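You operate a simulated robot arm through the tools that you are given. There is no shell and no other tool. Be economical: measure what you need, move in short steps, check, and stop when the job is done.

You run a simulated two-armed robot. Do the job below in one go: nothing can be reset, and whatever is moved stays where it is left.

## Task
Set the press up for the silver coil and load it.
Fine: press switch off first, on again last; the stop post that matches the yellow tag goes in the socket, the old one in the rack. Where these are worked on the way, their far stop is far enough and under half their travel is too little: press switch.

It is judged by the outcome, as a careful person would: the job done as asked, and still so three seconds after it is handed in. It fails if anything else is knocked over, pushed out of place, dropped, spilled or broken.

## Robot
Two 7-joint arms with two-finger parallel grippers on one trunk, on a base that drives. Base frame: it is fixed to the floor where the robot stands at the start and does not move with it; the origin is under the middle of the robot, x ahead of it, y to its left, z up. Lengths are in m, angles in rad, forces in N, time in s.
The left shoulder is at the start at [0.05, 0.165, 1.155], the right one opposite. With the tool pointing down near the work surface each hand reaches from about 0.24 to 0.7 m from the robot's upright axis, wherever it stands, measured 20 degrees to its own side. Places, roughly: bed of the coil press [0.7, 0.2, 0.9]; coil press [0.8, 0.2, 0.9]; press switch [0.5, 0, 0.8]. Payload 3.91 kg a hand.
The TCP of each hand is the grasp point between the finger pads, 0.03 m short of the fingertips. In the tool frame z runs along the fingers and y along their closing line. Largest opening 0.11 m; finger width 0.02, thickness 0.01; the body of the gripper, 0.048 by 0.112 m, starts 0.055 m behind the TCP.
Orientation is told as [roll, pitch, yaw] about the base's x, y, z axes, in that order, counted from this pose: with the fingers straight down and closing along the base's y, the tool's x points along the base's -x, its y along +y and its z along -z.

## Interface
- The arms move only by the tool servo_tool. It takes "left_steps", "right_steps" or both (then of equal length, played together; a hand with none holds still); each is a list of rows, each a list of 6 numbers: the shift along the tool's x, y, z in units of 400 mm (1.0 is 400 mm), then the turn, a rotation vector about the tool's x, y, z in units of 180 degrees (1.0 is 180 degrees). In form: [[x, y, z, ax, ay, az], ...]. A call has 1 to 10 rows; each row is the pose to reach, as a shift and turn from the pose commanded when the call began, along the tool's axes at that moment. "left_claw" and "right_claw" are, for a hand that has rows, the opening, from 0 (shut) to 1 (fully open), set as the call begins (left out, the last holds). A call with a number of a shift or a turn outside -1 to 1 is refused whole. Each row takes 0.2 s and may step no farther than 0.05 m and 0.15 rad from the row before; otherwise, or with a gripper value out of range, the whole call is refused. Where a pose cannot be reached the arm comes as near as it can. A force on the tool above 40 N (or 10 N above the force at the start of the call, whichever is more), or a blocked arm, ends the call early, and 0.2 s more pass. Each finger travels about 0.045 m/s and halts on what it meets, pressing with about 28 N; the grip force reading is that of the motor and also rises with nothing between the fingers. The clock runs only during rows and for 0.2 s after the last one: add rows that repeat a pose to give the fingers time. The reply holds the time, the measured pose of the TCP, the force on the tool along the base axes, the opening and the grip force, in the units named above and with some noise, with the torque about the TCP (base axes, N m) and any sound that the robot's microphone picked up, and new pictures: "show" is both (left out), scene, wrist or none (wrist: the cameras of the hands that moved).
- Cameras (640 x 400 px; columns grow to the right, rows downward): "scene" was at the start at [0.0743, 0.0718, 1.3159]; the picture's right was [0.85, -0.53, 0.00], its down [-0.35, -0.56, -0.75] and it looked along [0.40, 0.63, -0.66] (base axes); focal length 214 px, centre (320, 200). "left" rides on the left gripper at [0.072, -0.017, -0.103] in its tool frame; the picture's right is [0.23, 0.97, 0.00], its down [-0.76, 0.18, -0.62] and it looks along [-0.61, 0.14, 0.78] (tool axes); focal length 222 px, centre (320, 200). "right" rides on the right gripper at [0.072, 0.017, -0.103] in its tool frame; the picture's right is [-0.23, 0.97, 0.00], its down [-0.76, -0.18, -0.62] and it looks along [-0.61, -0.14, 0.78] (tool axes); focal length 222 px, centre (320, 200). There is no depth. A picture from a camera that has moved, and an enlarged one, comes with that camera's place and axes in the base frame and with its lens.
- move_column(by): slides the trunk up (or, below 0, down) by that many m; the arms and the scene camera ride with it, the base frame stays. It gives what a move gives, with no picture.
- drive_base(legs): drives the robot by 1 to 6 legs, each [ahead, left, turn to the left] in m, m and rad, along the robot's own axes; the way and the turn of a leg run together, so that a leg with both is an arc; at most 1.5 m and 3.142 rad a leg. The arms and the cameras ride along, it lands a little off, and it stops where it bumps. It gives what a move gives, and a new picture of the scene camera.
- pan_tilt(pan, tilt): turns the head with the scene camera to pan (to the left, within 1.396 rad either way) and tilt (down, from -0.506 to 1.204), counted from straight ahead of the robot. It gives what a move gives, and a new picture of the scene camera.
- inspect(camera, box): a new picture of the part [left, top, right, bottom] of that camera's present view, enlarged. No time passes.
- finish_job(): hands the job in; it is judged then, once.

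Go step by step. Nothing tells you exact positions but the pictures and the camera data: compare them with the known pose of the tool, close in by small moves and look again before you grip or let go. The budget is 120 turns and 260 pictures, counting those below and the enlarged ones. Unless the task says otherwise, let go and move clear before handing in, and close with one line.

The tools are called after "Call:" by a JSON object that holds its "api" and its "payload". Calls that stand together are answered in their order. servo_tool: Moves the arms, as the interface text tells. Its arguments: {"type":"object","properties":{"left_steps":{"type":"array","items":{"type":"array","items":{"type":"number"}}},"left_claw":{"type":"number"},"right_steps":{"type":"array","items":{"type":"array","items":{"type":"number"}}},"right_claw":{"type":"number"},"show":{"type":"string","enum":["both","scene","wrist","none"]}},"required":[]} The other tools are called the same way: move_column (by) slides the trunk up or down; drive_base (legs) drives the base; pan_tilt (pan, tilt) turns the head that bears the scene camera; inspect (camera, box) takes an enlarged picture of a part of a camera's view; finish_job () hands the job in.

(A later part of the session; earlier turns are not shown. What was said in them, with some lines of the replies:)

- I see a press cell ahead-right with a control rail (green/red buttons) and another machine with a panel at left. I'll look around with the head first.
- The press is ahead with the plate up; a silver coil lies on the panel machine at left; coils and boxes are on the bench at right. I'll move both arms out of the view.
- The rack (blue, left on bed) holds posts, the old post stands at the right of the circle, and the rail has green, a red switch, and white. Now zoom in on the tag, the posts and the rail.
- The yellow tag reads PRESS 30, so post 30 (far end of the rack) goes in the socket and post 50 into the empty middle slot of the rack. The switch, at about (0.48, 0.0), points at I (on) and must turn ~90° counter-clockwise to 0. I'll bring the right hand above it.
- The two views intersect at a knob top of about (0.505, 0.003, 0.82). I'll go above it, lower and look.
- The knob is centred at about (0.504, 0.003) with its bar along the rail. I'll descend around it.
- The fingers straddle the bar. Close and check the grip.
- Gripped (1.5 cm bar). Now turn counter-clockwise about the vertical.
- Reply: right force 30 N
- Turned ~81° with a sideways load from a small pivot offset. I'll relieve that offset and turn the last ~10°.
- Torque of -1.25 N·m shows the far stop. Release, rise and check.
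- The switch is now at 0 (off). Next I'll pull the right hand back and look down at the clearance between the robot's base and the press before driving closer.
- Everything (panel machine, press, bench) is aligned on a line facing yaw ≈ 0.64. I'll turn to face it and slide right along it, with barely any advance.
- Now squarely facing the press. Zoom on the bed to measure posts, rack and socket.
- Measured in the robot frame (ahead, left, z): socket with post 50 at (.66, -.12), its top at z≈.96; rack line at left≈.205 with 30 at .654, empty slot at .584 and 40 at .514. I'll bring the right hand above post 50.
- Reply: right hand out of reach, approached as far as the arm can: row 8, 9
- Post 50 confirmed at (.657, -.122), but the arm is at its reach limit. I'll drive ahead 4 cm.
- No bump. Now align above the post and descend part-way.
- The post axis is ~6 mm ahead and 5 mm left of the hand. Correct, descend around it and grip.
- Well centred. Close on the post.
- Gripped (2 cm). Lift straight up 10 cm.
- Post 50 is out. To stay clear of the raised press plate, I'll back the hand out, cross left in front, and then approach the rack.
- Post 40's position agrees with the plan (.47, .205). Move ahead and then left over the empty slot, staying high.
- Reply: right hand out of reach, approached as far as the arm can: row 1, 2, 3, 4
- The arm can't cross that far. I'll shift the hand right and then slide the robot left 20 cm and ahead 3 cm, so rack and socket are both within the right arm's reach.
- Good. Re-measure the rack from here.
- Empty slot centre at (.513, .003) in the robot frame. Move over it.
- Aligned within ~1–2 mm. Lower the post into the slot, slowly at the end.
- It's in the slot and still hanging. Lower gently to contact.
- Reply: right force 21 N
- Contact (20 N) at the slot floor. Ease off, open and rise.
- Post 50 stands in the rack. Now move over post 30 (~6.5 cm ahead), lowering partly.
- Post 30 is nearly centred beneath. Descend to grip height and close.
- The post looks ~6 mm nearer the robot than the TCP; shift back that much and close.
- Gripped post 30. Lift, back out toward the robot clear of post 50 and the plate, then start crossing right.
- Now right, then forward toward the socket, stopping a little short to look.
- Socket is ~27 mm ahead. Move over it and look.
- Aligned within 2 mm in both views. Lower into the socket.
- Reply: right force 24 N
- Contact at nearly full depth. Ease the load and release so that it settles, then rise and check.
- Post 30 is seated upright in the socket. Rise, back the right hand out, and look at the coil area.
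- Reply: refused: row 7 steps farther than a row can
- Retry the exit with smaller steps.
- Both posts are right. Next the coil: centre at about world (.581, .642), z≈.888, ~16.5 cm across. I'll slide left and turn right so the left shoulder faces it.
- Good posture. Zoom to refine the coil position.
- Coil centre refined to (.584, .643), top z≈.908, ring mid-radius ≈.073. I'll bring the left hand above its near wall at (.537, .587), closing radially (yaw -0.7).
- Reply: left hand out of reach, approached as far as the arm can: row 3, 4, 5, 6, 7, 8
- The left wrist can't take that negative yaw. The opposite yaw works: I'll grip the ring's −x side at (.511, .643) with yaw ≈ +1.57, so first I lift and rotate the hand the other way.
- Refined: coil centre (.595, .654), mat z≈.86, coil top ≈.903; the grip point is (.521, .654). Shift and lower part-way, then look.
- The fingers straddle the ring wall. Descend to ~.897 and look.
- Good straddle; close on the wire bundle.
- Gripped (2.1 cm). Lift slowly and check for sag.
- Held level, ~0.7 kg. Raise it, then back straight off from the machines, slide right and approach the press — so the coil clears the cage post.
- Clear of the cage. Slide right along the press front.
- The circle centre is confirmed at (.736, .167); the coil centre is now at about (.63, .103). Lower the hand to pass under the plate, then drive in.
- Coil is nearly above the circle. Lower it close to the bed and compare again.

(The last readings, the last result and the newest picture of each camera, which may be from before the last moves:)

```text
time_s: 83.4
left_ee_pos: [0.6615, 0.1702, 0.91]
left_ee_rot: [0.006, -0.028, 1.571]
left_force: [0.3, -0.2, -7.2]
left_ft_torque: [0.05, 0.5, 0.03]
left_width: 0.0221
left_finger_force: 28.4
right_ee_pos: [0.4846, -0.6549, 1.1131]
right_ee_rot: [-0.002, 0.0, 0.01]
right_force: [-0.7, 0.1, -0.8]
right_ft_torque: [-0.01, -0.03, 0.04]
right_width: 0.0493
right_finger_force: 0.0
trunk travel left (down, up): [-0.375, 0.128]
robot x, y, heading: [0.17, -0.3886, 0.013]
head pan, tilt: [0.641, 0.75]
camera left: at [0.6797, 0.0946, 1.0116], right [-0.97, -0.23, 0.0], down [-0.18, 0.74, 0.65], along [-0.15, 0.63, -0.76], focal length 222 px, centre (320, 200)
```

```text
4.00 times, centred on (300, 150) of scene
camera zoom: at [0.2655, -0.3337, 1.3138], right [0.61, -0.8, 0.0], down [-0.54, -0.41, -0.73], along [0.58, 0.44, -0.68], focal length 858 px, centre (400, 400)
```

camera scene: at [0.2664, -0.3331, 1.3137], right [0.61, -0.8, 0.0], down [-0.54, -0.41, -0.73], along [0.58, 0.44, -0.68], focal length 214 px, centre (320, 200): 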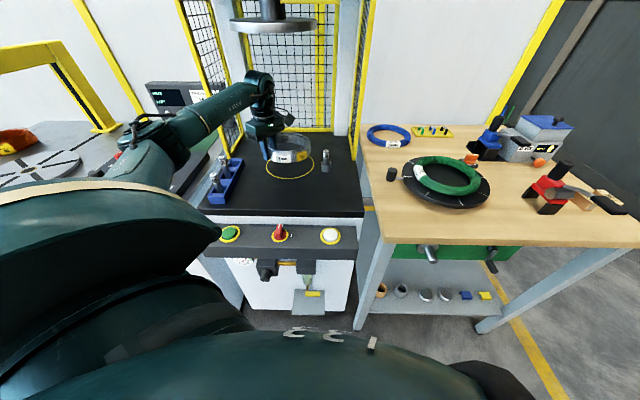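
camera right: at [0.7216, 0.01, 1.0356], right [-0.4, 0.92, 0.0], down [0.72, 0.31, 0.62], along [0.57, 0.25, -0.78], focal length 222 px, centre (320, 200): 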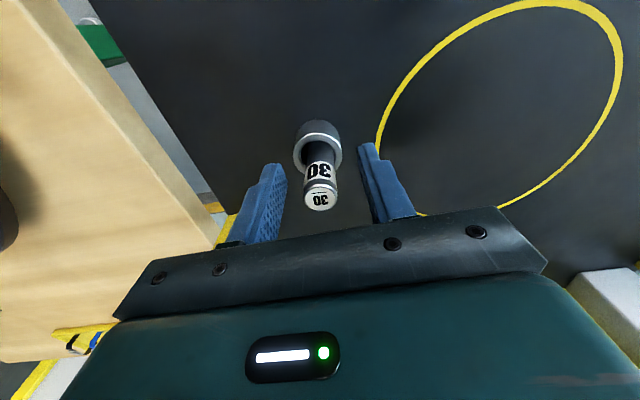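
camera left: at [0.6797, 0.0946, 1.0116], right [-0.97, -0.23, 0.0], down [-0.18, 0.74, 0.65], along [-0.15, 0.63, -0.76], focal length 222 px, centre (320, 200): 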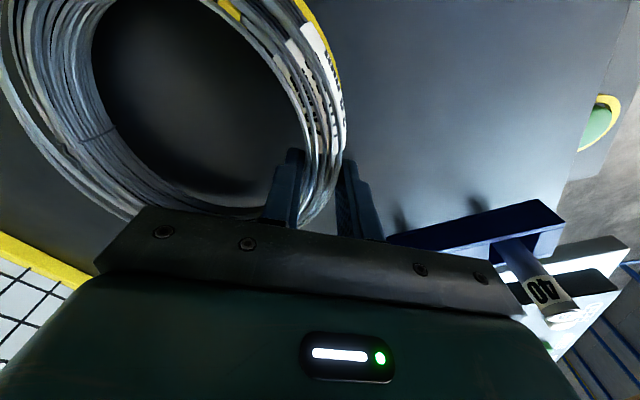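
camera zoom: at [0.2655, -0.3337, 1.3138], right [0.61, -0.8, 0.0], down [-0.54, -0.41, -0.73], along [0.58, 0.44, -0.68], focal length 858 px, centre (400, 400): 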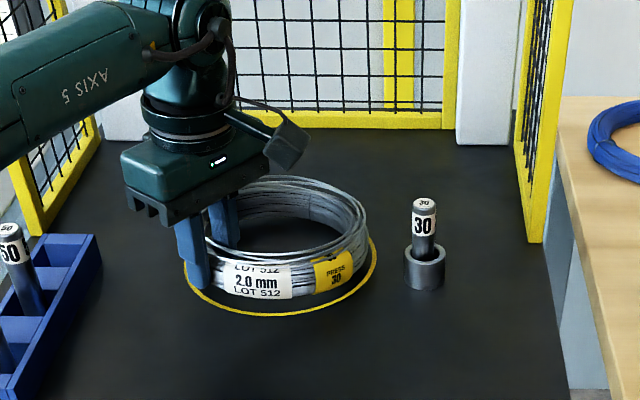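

Centred within ~5 mm of the circle. Lower to touchdown.

Call:
{"api": "servo_tool", "payload": {"left_steps": [[-0.008, 0.006, 0.01, 0, 0, 0], [-0.008, 0.006, 0.02, 0, 0, 0], [-0.008, 0.006, 0.028, 0, 0, 0], [-0.008, 0.006, 0.034, 0, 0, 0]], "show": "none"}}

Call:
{"api": "inspect", "payload": {"camera": "scene", "box": [220, 100, 380, 200]}}

```text
time_s: 84.4
left_ee_pos: [0.6585, 0.1745, 0.897]
left_ee_rot: [0.007, -0.027, 1.572]
left_force: [-0.2, -1.1, -1.4]
left_ft_torque: [-0.01, -0.21, -0.18]
left_width: 0.0213
left_finger_force: 27.9
right_ee_pos: [0.4829, -0.6549, 1.1134]
right_ee_rot: [0.0, 0.0, 0.011]
right_force: [0.4, -0.6, 0.6]
right_ft_torque: [-0.01, 0.02, -0.03]
right_width: 0.0493
right_finger_force: 0.0
trunk travel left (down, up): [-0.375, 0.128]
robot x, y, heading: [0.1708, -0.3888, 0.01]
head pan, tilt: [0.641, 0.75]
```

```text
4.00 times, centred on (300, 150) of scene
camera zoom: at [0.265, -0.3341, 1.3139], right [0.61, -0.8, 0.0], down [-0.54, -0.41, -0.73], along [0.58, 0.44, -0.68], focal length 858 px, centre (400, 400)
```

zoom: 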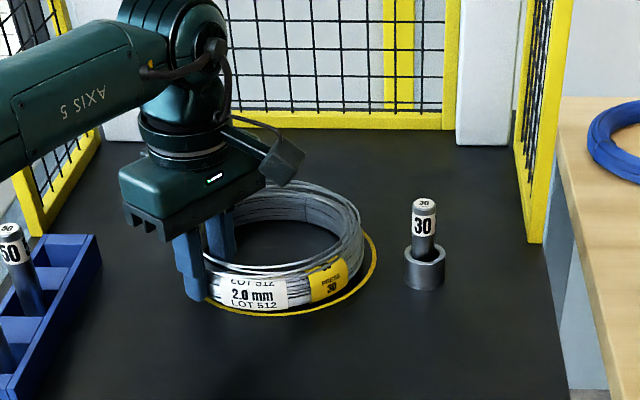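

On the bed. Nudge 4 mm right (slight lift), set down, then release.

Call:
{"api": "servo_tool", "payload": {"left_steps": [[0, 0, -0.014, 0, 0, 0], [0.009, -0.007, -0.014, 0, 0, 0], [0.009, -0.007, 0.001, 0, 0, 0], [0.009, -0.007, 0.001, 0, 0, 0]], "show": "none"}}

Call:
{"api": "servo_tool", "payload": {"left_steps": [[0, 0, 0, 0, 0, 0], [0, 0, 0, 0, 0, 0], [0, 0, 0, 0, 0, 0], [0, 0, 0, 0, 0, 0]], "left_claw": 0.6, "show": "wrist"}}

Call:
{"api": "inspect", "payload": {"camera": "scene", "box": [220, 100, 380, 200]}}

```text
time_s: 85.4
left_ee_pos: [0.6621, 0.1693, 0.8961]
left_ee_rot: [0.004, -0.028, 1.572]
left_force: [-0.4, -0.1, -1.9]
left_ft_torque: [0.0, -0.31, -0.13]
left_width: 0.0212
left_finger_force: 28.3
right_ee_pos: [0.4828, -0.6537, 1.1147]
right_ee_rot: [0.001, 0.001, 0.009]
right_force: [0.2, -0.7, -0.8]
right_ft_torque: [0.01, 0.03, -0.02]
right_width: 0.0496
right_finger_force: 0.0
trunk travel left (down, up): [-0.375, 0.128]
robot x, y, heading: [0.1659, -0.3854, 0.003]
head pan, tilt: [0.641, 0.75]
```

```text
time_s: 86.4
left_ee_pos: [0.6621, 0.1693, 0.8963]
left_ee_rot: [0.005, -0.029, 1.573]
left_force: [-0.4, 0.2, 0.5]
left_ft_torque: [0.02, -0.01, 0.03]
left_width: 0.0661
left_finger_force: 0.0
right_ee_pos: [0.4819, -0.6549, 1.1137]
right_ee_rot: [-0.001, 0.001, 0.011]
right_force: [-0.3, -0.4, -0.5]
right_ft_torque: [-0.03, -0.02, 0.0]
right_width: 0.0496
right_finger_force: 0.0
trunk travel left (down, up): [-0.375, 0.128]
robot x, y, heading: [0.1696, -0.3848, 0.01]
head pan, tilt: [0.641, 0.75]
camera left: at [0.6792, 0.0942, 0.9976], right [-0.97, -0.23, 0.0], down [-0.18, 0.74, 0.65], along [-0.15, 0.63, -0.76], focal length 222 px, centre (320, 200)
```

left: 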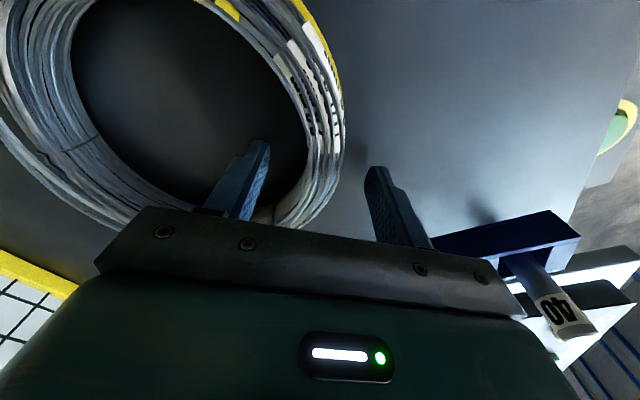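

```text
4.00 times, centred on (300, 150) of scene
camera zoom: at [0.2649, -0.3342, 1.3139], right [0.61, -0.8, 0.0], down [-0.54, -0.41, -0.73], along [0.58, 0.44, -0.68], focal length 858 px, centre (400, 400)
```

zoom: 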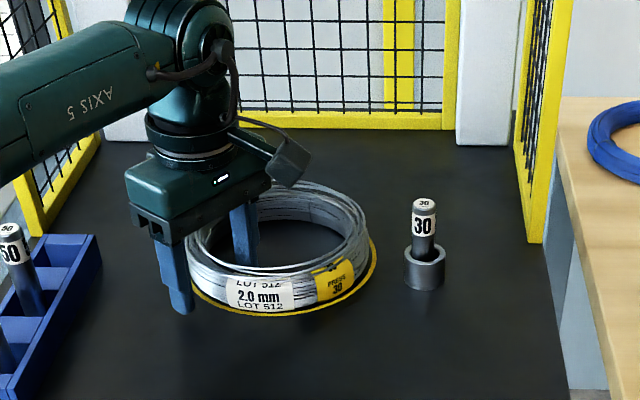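

Coil rests centred in the circle. Raise the left hand and withdraw it toward the robot.

Call:
{"api": "servo_tool", "payload": {"left_steps": [[0, 0, -0.06, 0, 0, 0], [0, 0, -0.12, 0, 0, 0], [0, 0, -0.18, 0, 0, 0], [0.06, 0.08, -0.18, 0, 0, 0], [0.12, 0.16, -0.18, 0, 0, 0], [0.18, 0.24, -0.2, 0, 0, 0], [0.24, 0.32, -0.24, 0, 0, 0], [0.3, 0.4, -0.28, 0, 0, 0], [0.36, 0.48, -0.32, 0, 0, 0]], "show": "scene"}}

Call:
{"api": "inspect", "payload": {"camera": "scene", "box": [200, 90, 380, 250]}}

```text
time_s: 88.4
left_ee_pos: [0.4713, 0.0201, 1.0222]
left_ee_rot: [0.005, -0.03, 1.575]
left_force: [-0.9, -1.4, -0.4]
left_ft_torque: [0.0, 0.01, -0.01]
left_width: 0.0659
left_finger_force: 0.1
right_ee_pos: [0.4825, -0.6555, 1.1139]
right_ee_rot: [-0.001, -0.002, 0.011]
right_force: [-0.2, -0.2, 0.5]
right_ft_torque: [0.01, -0.03, -0.01]
right_width: 0.0495
right_finger_force: 0.0
trunk travel left (down, up): [-0.375, 0.128]
robot x, y, heading: [0.1683, -0.387, 0.008]
head pan, tilt: [0.641, 0.75]
camera scene: at [0.2644, -0.3347, 1.314], right [0.61, -0.8, 0.0], down [-0.54, -0.41, -0.73], along [0.58, 0.44, -0.68], focal length 214 px, centre (320, 200)
```

scene: 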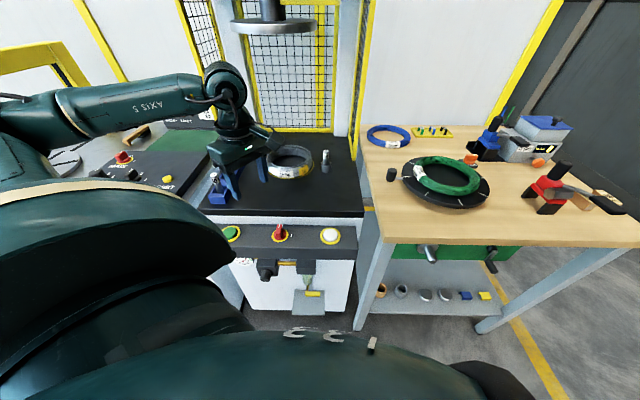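

```text
2.50 times, centred on (290, 170) of scene
camera zoom: at [0.2644, -0.3347, 1.314], right [0.61, -0.8, 0.0], down [-0.54, -0.41, -0.73], along [0.58, 0.44, -0.68], focal length 536 px, centre (395, 275)
```

zoom: 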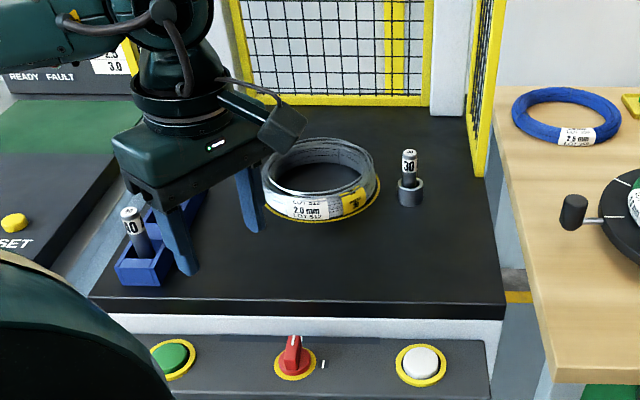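

Everything stays in place. Fold the left hand back up and return the robot to its start position to turn the switch on with the right hand as before.

Call:
{"api": "servo_tool", "payload": {"left_steps": [[-0.01, 0.04, -0.07, 0, 0, 0], [-0.03, 0.1, -0.14, 0, 0, 0], [-0.045, 0.16, -0.21, 0, 0, 0], [-0.06, 0.2075, -0.275, 0, 0, 0]], "show": "none"}}

Call:
{"api": "drive_base", "payload": {"legs": [[-0.164, 0.389, -0.01]]}}

Call:
{"api": "inspect", "payload": {"camera": "scene", "box": [300, 200, 460, 300]}}

```text
time_s: 89.4
left_ee_pos: [0.3867, 0.0411, 1.1328]
left_ee_rot: [0.004, -0.029, 1.573]
left_force: [-1.2, 0.0, -0.4]
left_ft_torque: [0.0, -0.02, 0.05]
left_width: 0.0661
left_finger_force: 0.1
right_ee_pos: [0.4825, -0.6556, 1.1135]
right_ee_rot: [0.0, -0.001, 0.01]
right_force: [0.2, 0.2, -1.0]
right_ft_torque: [0.04, 0.04, 0.0]
right_width: 0.0496
right_finger_force: 0.0
trunk travel left (down, up): [-0.375, 0.128]
robot x, y, heading: [0.1694, -0.3841, 0.013]
head pan, tilt: [0.641, 0.75]
```

```text
time_s: 92.0
left_ee_pos: [0.2334, 0.4239, 1.1325]
left_ee_rot: [0.006, -0.027, 1.555]
left_force: [0.8, 0.1, -0.2]
left_ft_torque: [0.0, -0.02, -0.01]
left_width: 0.0658
left_finger_force: 0.1
right_ee_pos: [0.3183, -0.2748, 1.1141]
right_ee_rot: [0.001, 0.001, -0.007]
right_force: [0.0, -0.2, 0.1]
right_ft_torque: [0.01, -0.06, -0.02]
right_width: 0.0498
right_finger_force: 0.0
trunk travel left (down, up): [-0.375, 0.128]
robot x, y, heading: [0.0078, -0.0014, -0.007]
head pan, tilt: [0.641, 0.75]
camera scene: at [0.1041, 0.0487, 1.3139], right [0.59, -0.8, 0.0], down [-0.55, -0.41, -0.73], along [0.59, 0.43, -0.68], focal length 214 px, centre (320, 200)
```

scene: 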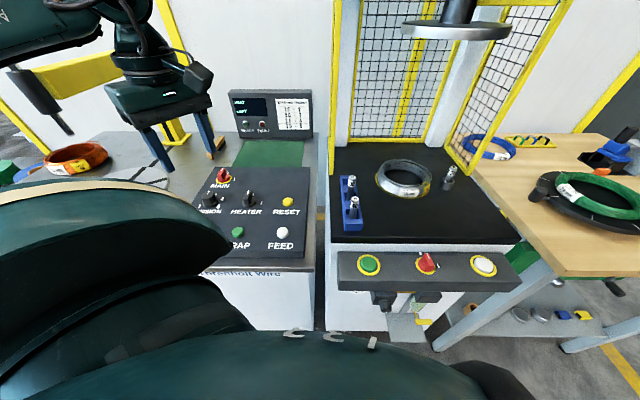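

```text
4.00 times, centred on (380, 250) of scene
camera zoom: at [0.1041, 0.0487, 1.3139], right [0.59, -0.8, 0.0], down [-0.55, -0.41, -0.73], along [0.59, 0.43, -0.68], focal length 858 px, centre (80, 0)
```

zoom: 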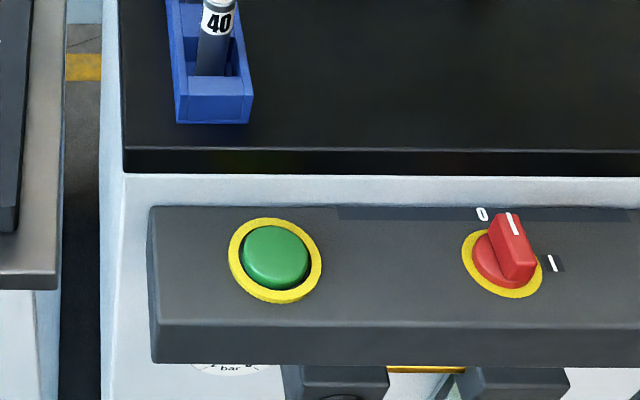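

Move the right hand over the knob, aligned with its bar.

Call:
{"api": "servo_tool", "payload": {"right_steps": [[-0.058, 0.085, 0.05, 0, 0, -0.0265], [-0.116, 0.17, 0.1, 0, 0, -0.053], [-0.173, 0.255, 0.15, 0, 0, -0.08], [-0.231, 0.34, 0.2, 0, 0, -0.106], [-0.289, 0.425, 0.25, 0, 0, -0.133], [-0.347, 0.51, 0.3, 0, 0, -0.159], [-0.405, 0.595, 0.35, 0, 0, -0.186], [-0.4625, 0.68, 0.4, 0, 0, -0.2123], [-0.4625, 0.68, 0.4, 0, 0, -0.2123]], "right_claw": 0.55, "show": "wrist"}}

Call:
{"api": "inspect", "payload": {"camera": "scene", "box": [360, 200, 520, 300]}}

```text
time_s: 94.0
left_ee_pos: [0.2318, 0.4224, 1.1337]
left_ee_rot: [0.004, -0.03, 1.556]
left_force: [-0.3, 0.2, -0.7]
left_ft_torque: [0.02, -0.02, -0.01]
left_width: 0.0658
left_finger_force: 0.0
right_ee_pos: [0.5045, -0.003, 0.9539]
right_ee_rot: [0.0, -0.001, 0.663]
right_force: [0.0, -0.7, 0.1]
right_ft_torque: [-0.04, -0.04, -0.01]
right_width: 0.0605
right_finger_force: 0.1
trunk travel left (down, up): [-0.375, 0.128]
robot x, y, heading: [0.0103, -0.0007, -0.003]
head pan, tilt: [0.641, 0.75]
camera right: at [0.4375, -0.0352, 1.0563], right [-0.42, 0.91, 0.0], down [0.71, 0.33, 0.62], along [0.57, 0.26, -0.78], focal length 222 px, centre (320, 200)
```

right: 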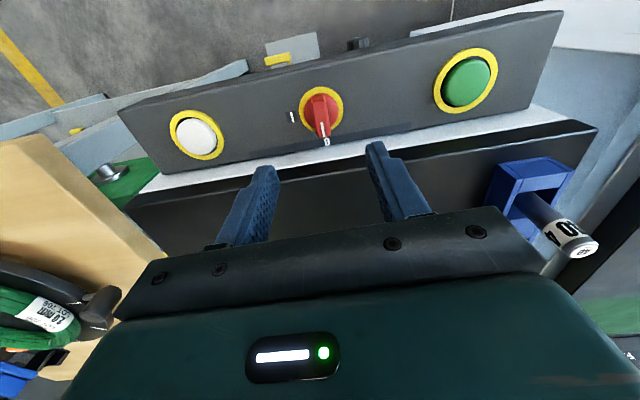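

```text
4.00 times, centred on (440, 250) of scene
camera zoom: at [0.1042, 0.0479, 1.3139], right [0.59, -0.8, 0.0], down [-0.55, -0.4, -0.73], along [0.59, 0.43, -0.68], focal length 858 px, centre (-160, 0)
```

zoom: 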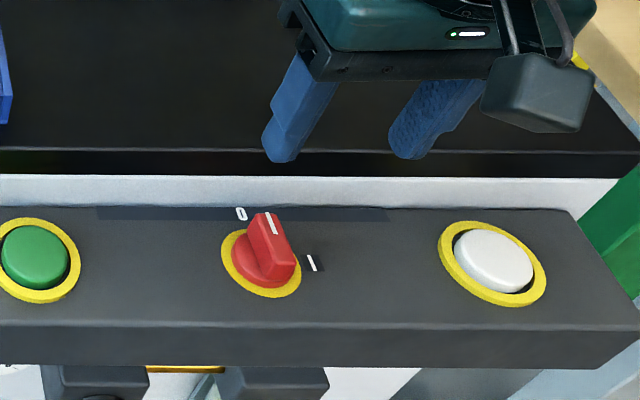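

Aligned. Descend around the bar and close.

Call:
{"api": "servo_tool", "payload": {"right_steps": [[0, 0, 0.08, 0, 0, 0], [0.002, 0, 0.16, 0, 0, 0], [0.003, 0, 0.23, 0, 0, 0], [0.003, 0, 0.285, 0, 0, 0], [0.003, 0, 0.285, 0, 0, 0]], "right_claw": 0.55, "show": "wrist"}}

Call:
{"api": "servo_tool", "payload": {"right_steps": [[0, 0, 0, 0, 0, 0], [0, 0, 0, 0, 0, 0], [0, 0, 0, 0, 0, 0], [0, 0, 0, 0, 0, 0]], "right_claw": 0.0, "show": "wrist"}}

```text
time_s: 95.2
left_ee_pos: [0.2338, 0.4229, 1.1321]
left_ee_rot: [0.005, -0.03, 1.557]
left_force: [-0.1, 0.1, -0.4]
left_ft_torque: [0.0, -0.02, 0.02]
left_width: 0.0661
left_finger_force: 0.2
right_ee_pos: [0.5026, -0.0053, 0.8394]
right_ee_rot: [-0.001, 0.0, 0.663]
right_force: [-0.4, 0.1, -0.1]
right_ft_torque: [-0.01, 0.01, -0.02]
right_width: 0.0604
right_finger_force: 0.2
trunk travel left (down, up): [-0.375, 0.128]
robot x, y, heading: [0.006, -0.003, -0.011]
head pan, tilt: [0.641, 0.75]
camera right: at [0.4357, -0.0376, 0.9422], right [-0.42, 0.91, 0.0], down [0.71, 0.33, 0.62], along [0.57, 0.26, -0.78], focal length 222 px, centre (320, 200)
```

right: 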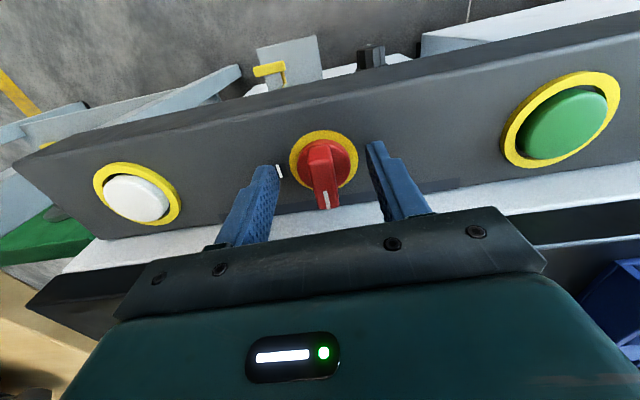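

```text
time_s: 96.2
left_ee_pos: [0.2334, 0.4231, 1.1322]
left_ee_rot: [0.005, -0.028, 1.557]
left_force: [0.3, -0.3, -0.5]
left_ft_torque: [0.01, 0.03, -0.01]
left_width: 0.066
left_finger_force: 0.0
right_ee_pos: [0.5015, -0.0037, 0.84]
right_ee_rot: [0.001, 0.0, 0.661]
right_force: [-4.7, 3.7, -3.1]
right_ft_torque: [0.15, -0.16, -0.59]
right_width: 0.0153
right_finger_force: 44.8
trunk travel left (down, up): [-0.375, 0.128]
robot x, y, heading: [0.0057, -0.0015, 0.001]
head pan, tilt: [0.641, 0.75]
camera right: at [0.435, -0.0366, 0.9425], right [-0.42, 0.91, 0.0], down [0.71, 0.33, 0.62], along [0.57, 0.26, -0.78], focal length 222 px, centre (320, 200)
```

right: 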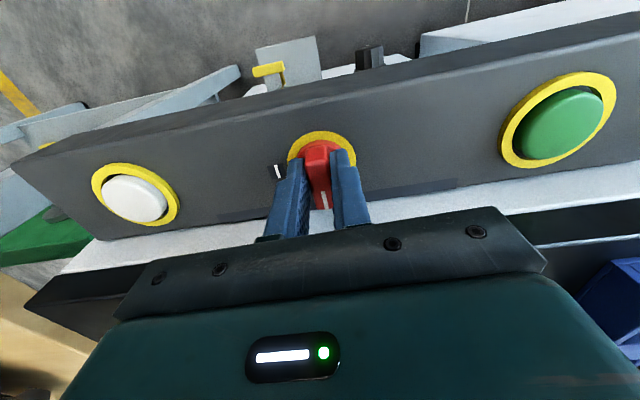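

Gripped. Turn clockwise back to I, with a 6 mm correction toward the knob's axis.

Call:
{"api": "servo_tool", "payload": {"right_steps": [[-0.015, 0, 0, 0, 0, 0.02], [-0.015, 0, 0, 0, 0, 0.065], [-0.015, 0, 0, 0, 0, 0.11], [-0.015, 0, 0, 0, 0, 0.155], [-0.015, 0, 0, 0, 0, 0.2], [-0.015, 0, 0, 0, 0, 0.245], [-0.015, 0, 0, 0, 0, 0.29], [-0.015, 0, 0, 0, 0, 0.335], [-0.015, 0, 0, 0, 0, 0.38], [-0.015, 0, 0, 0, 0, 0.425]], "show": "wrist"}}

```text
time_s: 97.0
left_ee_pos: [0.2314, 0.4214, 1.1351]
left_ee_rot: [0.003, -0.029, 1.558]
left_force: [0.6, -0.6, -0.2]
left_ft_torque: [0.02, -0.01, 0.02]
left_width: 0.066
left_finger_force: 0.1
right_ee_pos: [0.5011, -0.0027, 0.8408]
right_ee_rot: [-0.002, 0.013, 0.345]
right_force: [-8.9, -5.6, 12.6]
right_ft_torque: [-0.2, 0.71, 0.0]
right_width: 0.0151
right_finger_force: 45.1
trunk travel left (down, up): [-0.375, 0.128]
robot x, y, heading: [0.0049, 0.0013, -0.009]
head pan, tilt: [0.641, 0.75]
stopped in row 4 (right hand): the force on the tool passed its limit (the readings are from after the stop); the commanded pose is now the measured one
camera right: at [0.4296, -0.0116, 0.9434], right [-0.12, 0.99, 0.0], down [0.78, 0.1, 0.61], along [0.61, 0.07, -0.79], focal length 222 px, centre (320, 200)
```

right: 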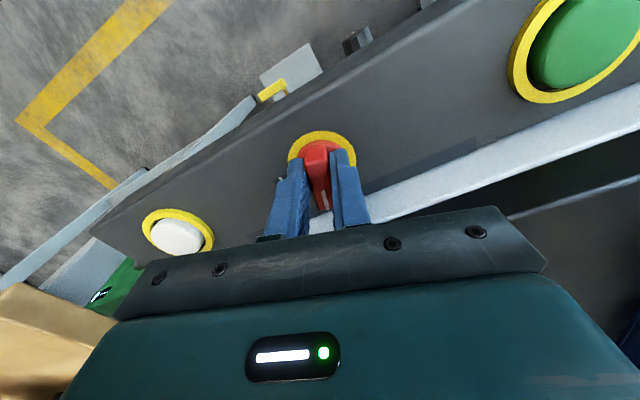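

Partial turn stopped by force: the grip holds the bar off-axis, so the hand must orbit the knob axis (≈(.507, -.0005)). I'll continue along that arc.

Call:
{"api": "servo_tool", "payload": {"right_steps": [[-0.001, 0.002, 0, 0, 0, 0.0415], [-0.002, 0.004, 0, 0, 0, 0.083], [-0.003, 0.006, 0, 0, 0, 0.1245], [-0.0035, 0.008, 0, 0, 0, 0.166], [-0.005, 0.0095, 0, 0, 0, 0.2075], [-0.006, 0.0107, 0, 0, 0, 0.249], [-0.0075, 0.0118, 0, 0, 0, 0.2905], [-0.009, 0.0125, 0, 0, 0, 0.332], [-0.011, 0.013, 0, 0, 0, 0.3735], [-0.013, 0.013, 0, 0, 0, 0.415]], "show": "wrist"}}

```text
time_s: 99.2
left_ee_pos: [0.2293, 0.4213, 1.1342]
left_ee_rot: [0.002, -0.032, 1.555]
left_force: [0.1, -0.6, 0.4]
left_ft_torque: [-0.01, -0.04, 0.01]
left_width: 0.0658
left_finger_force: 0.1
right_ee_pos: [0.5047, 0.0036, 0.8406]
right_ee_rot: [-0.013, 0.004, -0.957]
right_force: [-23.2, -15.3, 19.8]
right_ft_torque: [1.1, 0.37, 0.48]
right_width: 0.0151
right_finger_force: 45.8
trunk travel left (down, up): [-0.375, 0.128]
robot x, y, heading: [0.0079, -0.0013, 0.001]
head pan, tilt: [0.641, 0.75]
camera right: at [0.4778, 0.0726, 0.9422], right [0.93, 0.37, -0.01], down [0.3, -0.72, 0.62], along [0.22, -0.58, -0.78], focal length 222 px, centre (320, 200)
```

right: 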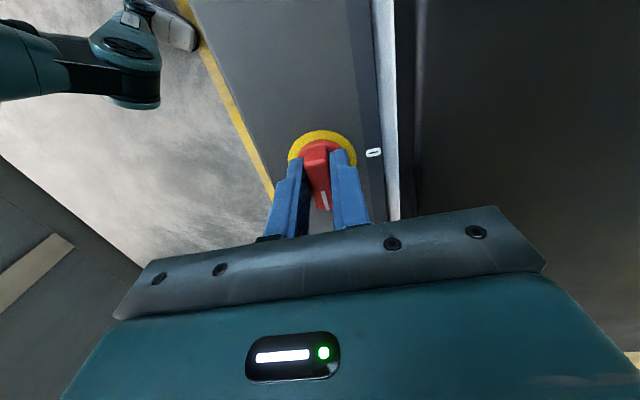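

The pointer is back at I with the torque rising. Press slightly further to the stop, relieving the side load, then release and rise.

Call:
{"api": "servo_tool", "payload": {"right_steps": [[0, -0.008, 0, 0, 0, 0], [0, -0.008, 0, 0, 0, 0.02], [0, -0.008, 0, 0, 0, 0.03]], "show": "none"}}

Call:
{"api": "servo_tool", "payload": {"right_steps": [[0, 0, 0, 0, 0, -0.012], [0, 0, 0, 0, 0, -0.012], [0, 0, 0, 0, 0, -0.012], [0, 0, -0.08, 0, 0, -0.012], [0, 0, -0.18, 0, 0, -0.012], [0, 0, -0.28, 0, 0, -0.012], [0, 0, -0.38, 0, 0, -0.012]], "right_claw": 0.5, "show": "wrist"}}

Call:
{"api": "inspect", "payload": {"camera": "scene", "box": [380, 230, 480, 290]}}

```text
time_s: 100.0
left_ee_pos: [0.2319, 0.4229, 1.1322]
left_ee_rot: [0.006, -0.029, 1.557]
left_force: [0.2, -0.2, 0.9]
left_ft_torque: [0.0, 0.05, 0.0]
left_width: 0.0662
left_finger_force: 0.1
right_ee_pos: [0.5041, 0.0048, 0.8391]
right_ee_rot: [-0.007, 0.0, -1.051]
right_force: [-1.6, 0.1, 14.8]
right_ft_torque: [0.66, -0.4, 1.23]
right_width: 0.0164
right_finger_force: 45.4
trunk travel left (down, up): [-0.375, 0.128]
robot x, y, heading: [0.0062, -0.004, -0.001]
head pan, tilt: [0.641, 0.75]
```

```text
time_s: 101.6
left_ee_pos: [0.2327, 0.4218, 1.1329]
left_ee_rot: [0.006, -0.029, 1.558]
left_force: [-0.1, 0.1, 0.3]
left_ft_torque: [0.04, 0.0, 0.03]
left_width: 0.0658
left_finger_force: 0.1
right_ee_pos: [0.5039, 0.0008, 0.9922]
right_ee_rot: [-0.015, 0.002, -1.014]
right_force: [-0.4, -0.1, 0.0]
right_ft_torque: [-0.02, 0.01, -0.01]
right_width: 0.0549
right_finger_force: 0.0
trunk travel left (down, up): [-0.375, 0.128]
robot x, y, heading: [0.0094, -0.0033, -0.003]
head pan, tilt: [0.641, 0.75]
camera right: at [0.4823, 0.071, 1.0932], right [0.95, 0.32, -0.01], down [0.26, -0.74, 0.62], along [0.19, -0.59, -0.78], focal length 222 px, centre (320, 200)
```

right: 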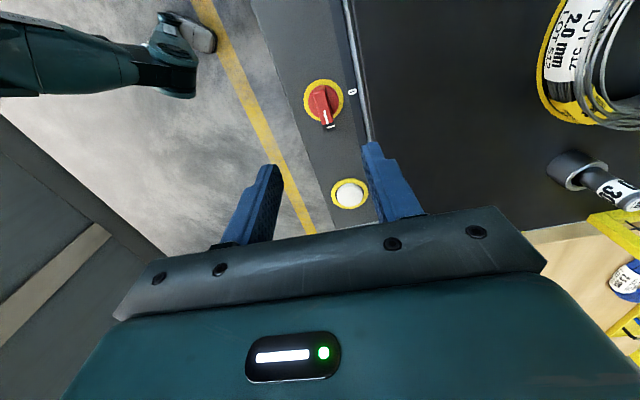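

```text
6.40 times, centred on (430, 260) of scene
camera zoom: at [0.1036, 0.0481, 1.3139], right [0.59, -0.8, 0.0], down [-0.55, -0.4, -0.73], along [0.59, 0.43, -0.68], focal length 1373 px, centre (-384, -184)
```

zoom: 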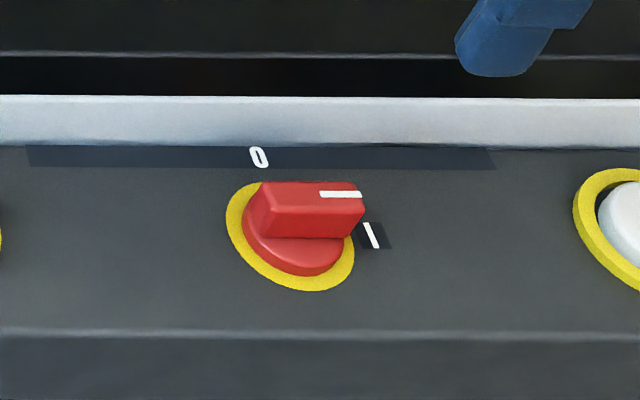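

Switch at I. Pull the hand away and take a final look.

Call:
{"api": "servo_tool", "payload": {"right_steps": [[0, -0.1, -0.05, 0, 0, 0], [0, -0.2, -0.1, 0, 0, 0], [0, -0.3, -0.15, 0, 0, 0], [0, -0.4, -0.2, 0, 0, 0]], "show": "none"}}

Call:
{"api": "pan_tilt", "payload": {"pan": 0.5, "tilt": 0.5}}

Call:
{"api": "inspect", "payload": {"camera": "scene", "box": [280, 140, 480, 265]}}

```text
time_s: 102.6
left_ee_pos: [0.2314, 0.4228, 1.1327]
left_ee_rot: [0.006, -0.028, 1.557]
left_force: [-0.2, -0.1, -1.0]
left_ft_torque: [0.05, -0.03, 0.01]
left_width: 0.0663
left_finger_force: 0.0
right_ee_pos: [0.3707, -0.0808, 1.0718]
right_ee_rot: [-0.011, 0.001, -1.015]
right_force: [-0.3, -0.3, -0.9]
right_ft_torque: [-0.04, -0.01, 0.0]
right_width: 0.0549
right_finger_force: 0.2
trunk travel left (down, up): [-0.375, 0.128]
robot x, y, heading: [0.0105, -0.0026, 0.0]
head pan, tilt: [0.641, 0.75]
```

```text
time_s: 103.4
left_ee_pos: [0.2315, 0.4227, 1.1321]
left_ee_rot: [0.006, -0.03, 1.556]
left_force: [-0.6, 0.1, 0.0]
left_ft_torque: [0.02, -0.01, -0.02]
left_width: 0.0664
left_finger_force: 0.0
right_ee_pos: [0.3701, -0.0796, 1.0721]
right_ee_rot: [-0.013, 0.001, -1.014]
right_force: [-0.4, -0.1, -0.2]
right_ft_torque: [-0.03, -0.02, 0.0]
right_width: 0.0547
right_finger_force: 0.0
trunk travel left (down, up): [-0.375, 0.128]
robot x, y, heading: [0.0081, -0.003, -0.003]
head pan, tilt: [0.499, 0.499]
camera scene: at [0.1173, 0.042, 1.3358], right [0.47, -0.88, 0.0], down [-0.42, -0.23, -0.88], along [0.77, 0.42, -0.48], focal length 214 px, centre (320, 200)
```

scene: 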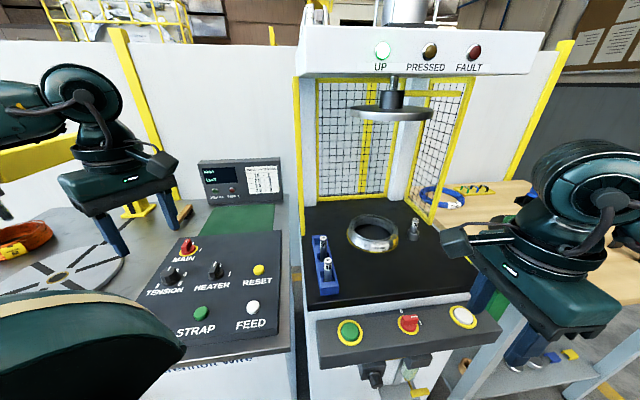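

```text
3.20 times, centred on (380, 202) of scene
camera zoom: at [0.1173, 0.042, 1.3358], right [0.47, -0.88, 0.0], down [-0.42, -0.23, -0.88], along [0.77, 0.42, -0.48], focal length 686 px, centre (128, 192)
```

zoom: 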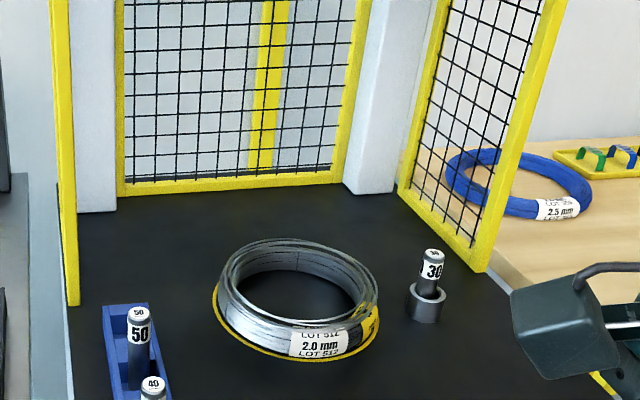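

The UP lamp is lit, there is no fault, post 30 is in the socket, post 50 is in the rack, the coil is inside the circle, the switch is on, and both hands are clear. Handing in.

Call:
{"api": "finish_job", "payload": {}}

```text
The job is handed in.
```

The press is set up for the silver coil (tag PRESS 30) and loaded. Post 30 is in the socket and the old post 50 is in the rack. The coil sits inside the circle on the bed, and the switch, turned off first, is on again.
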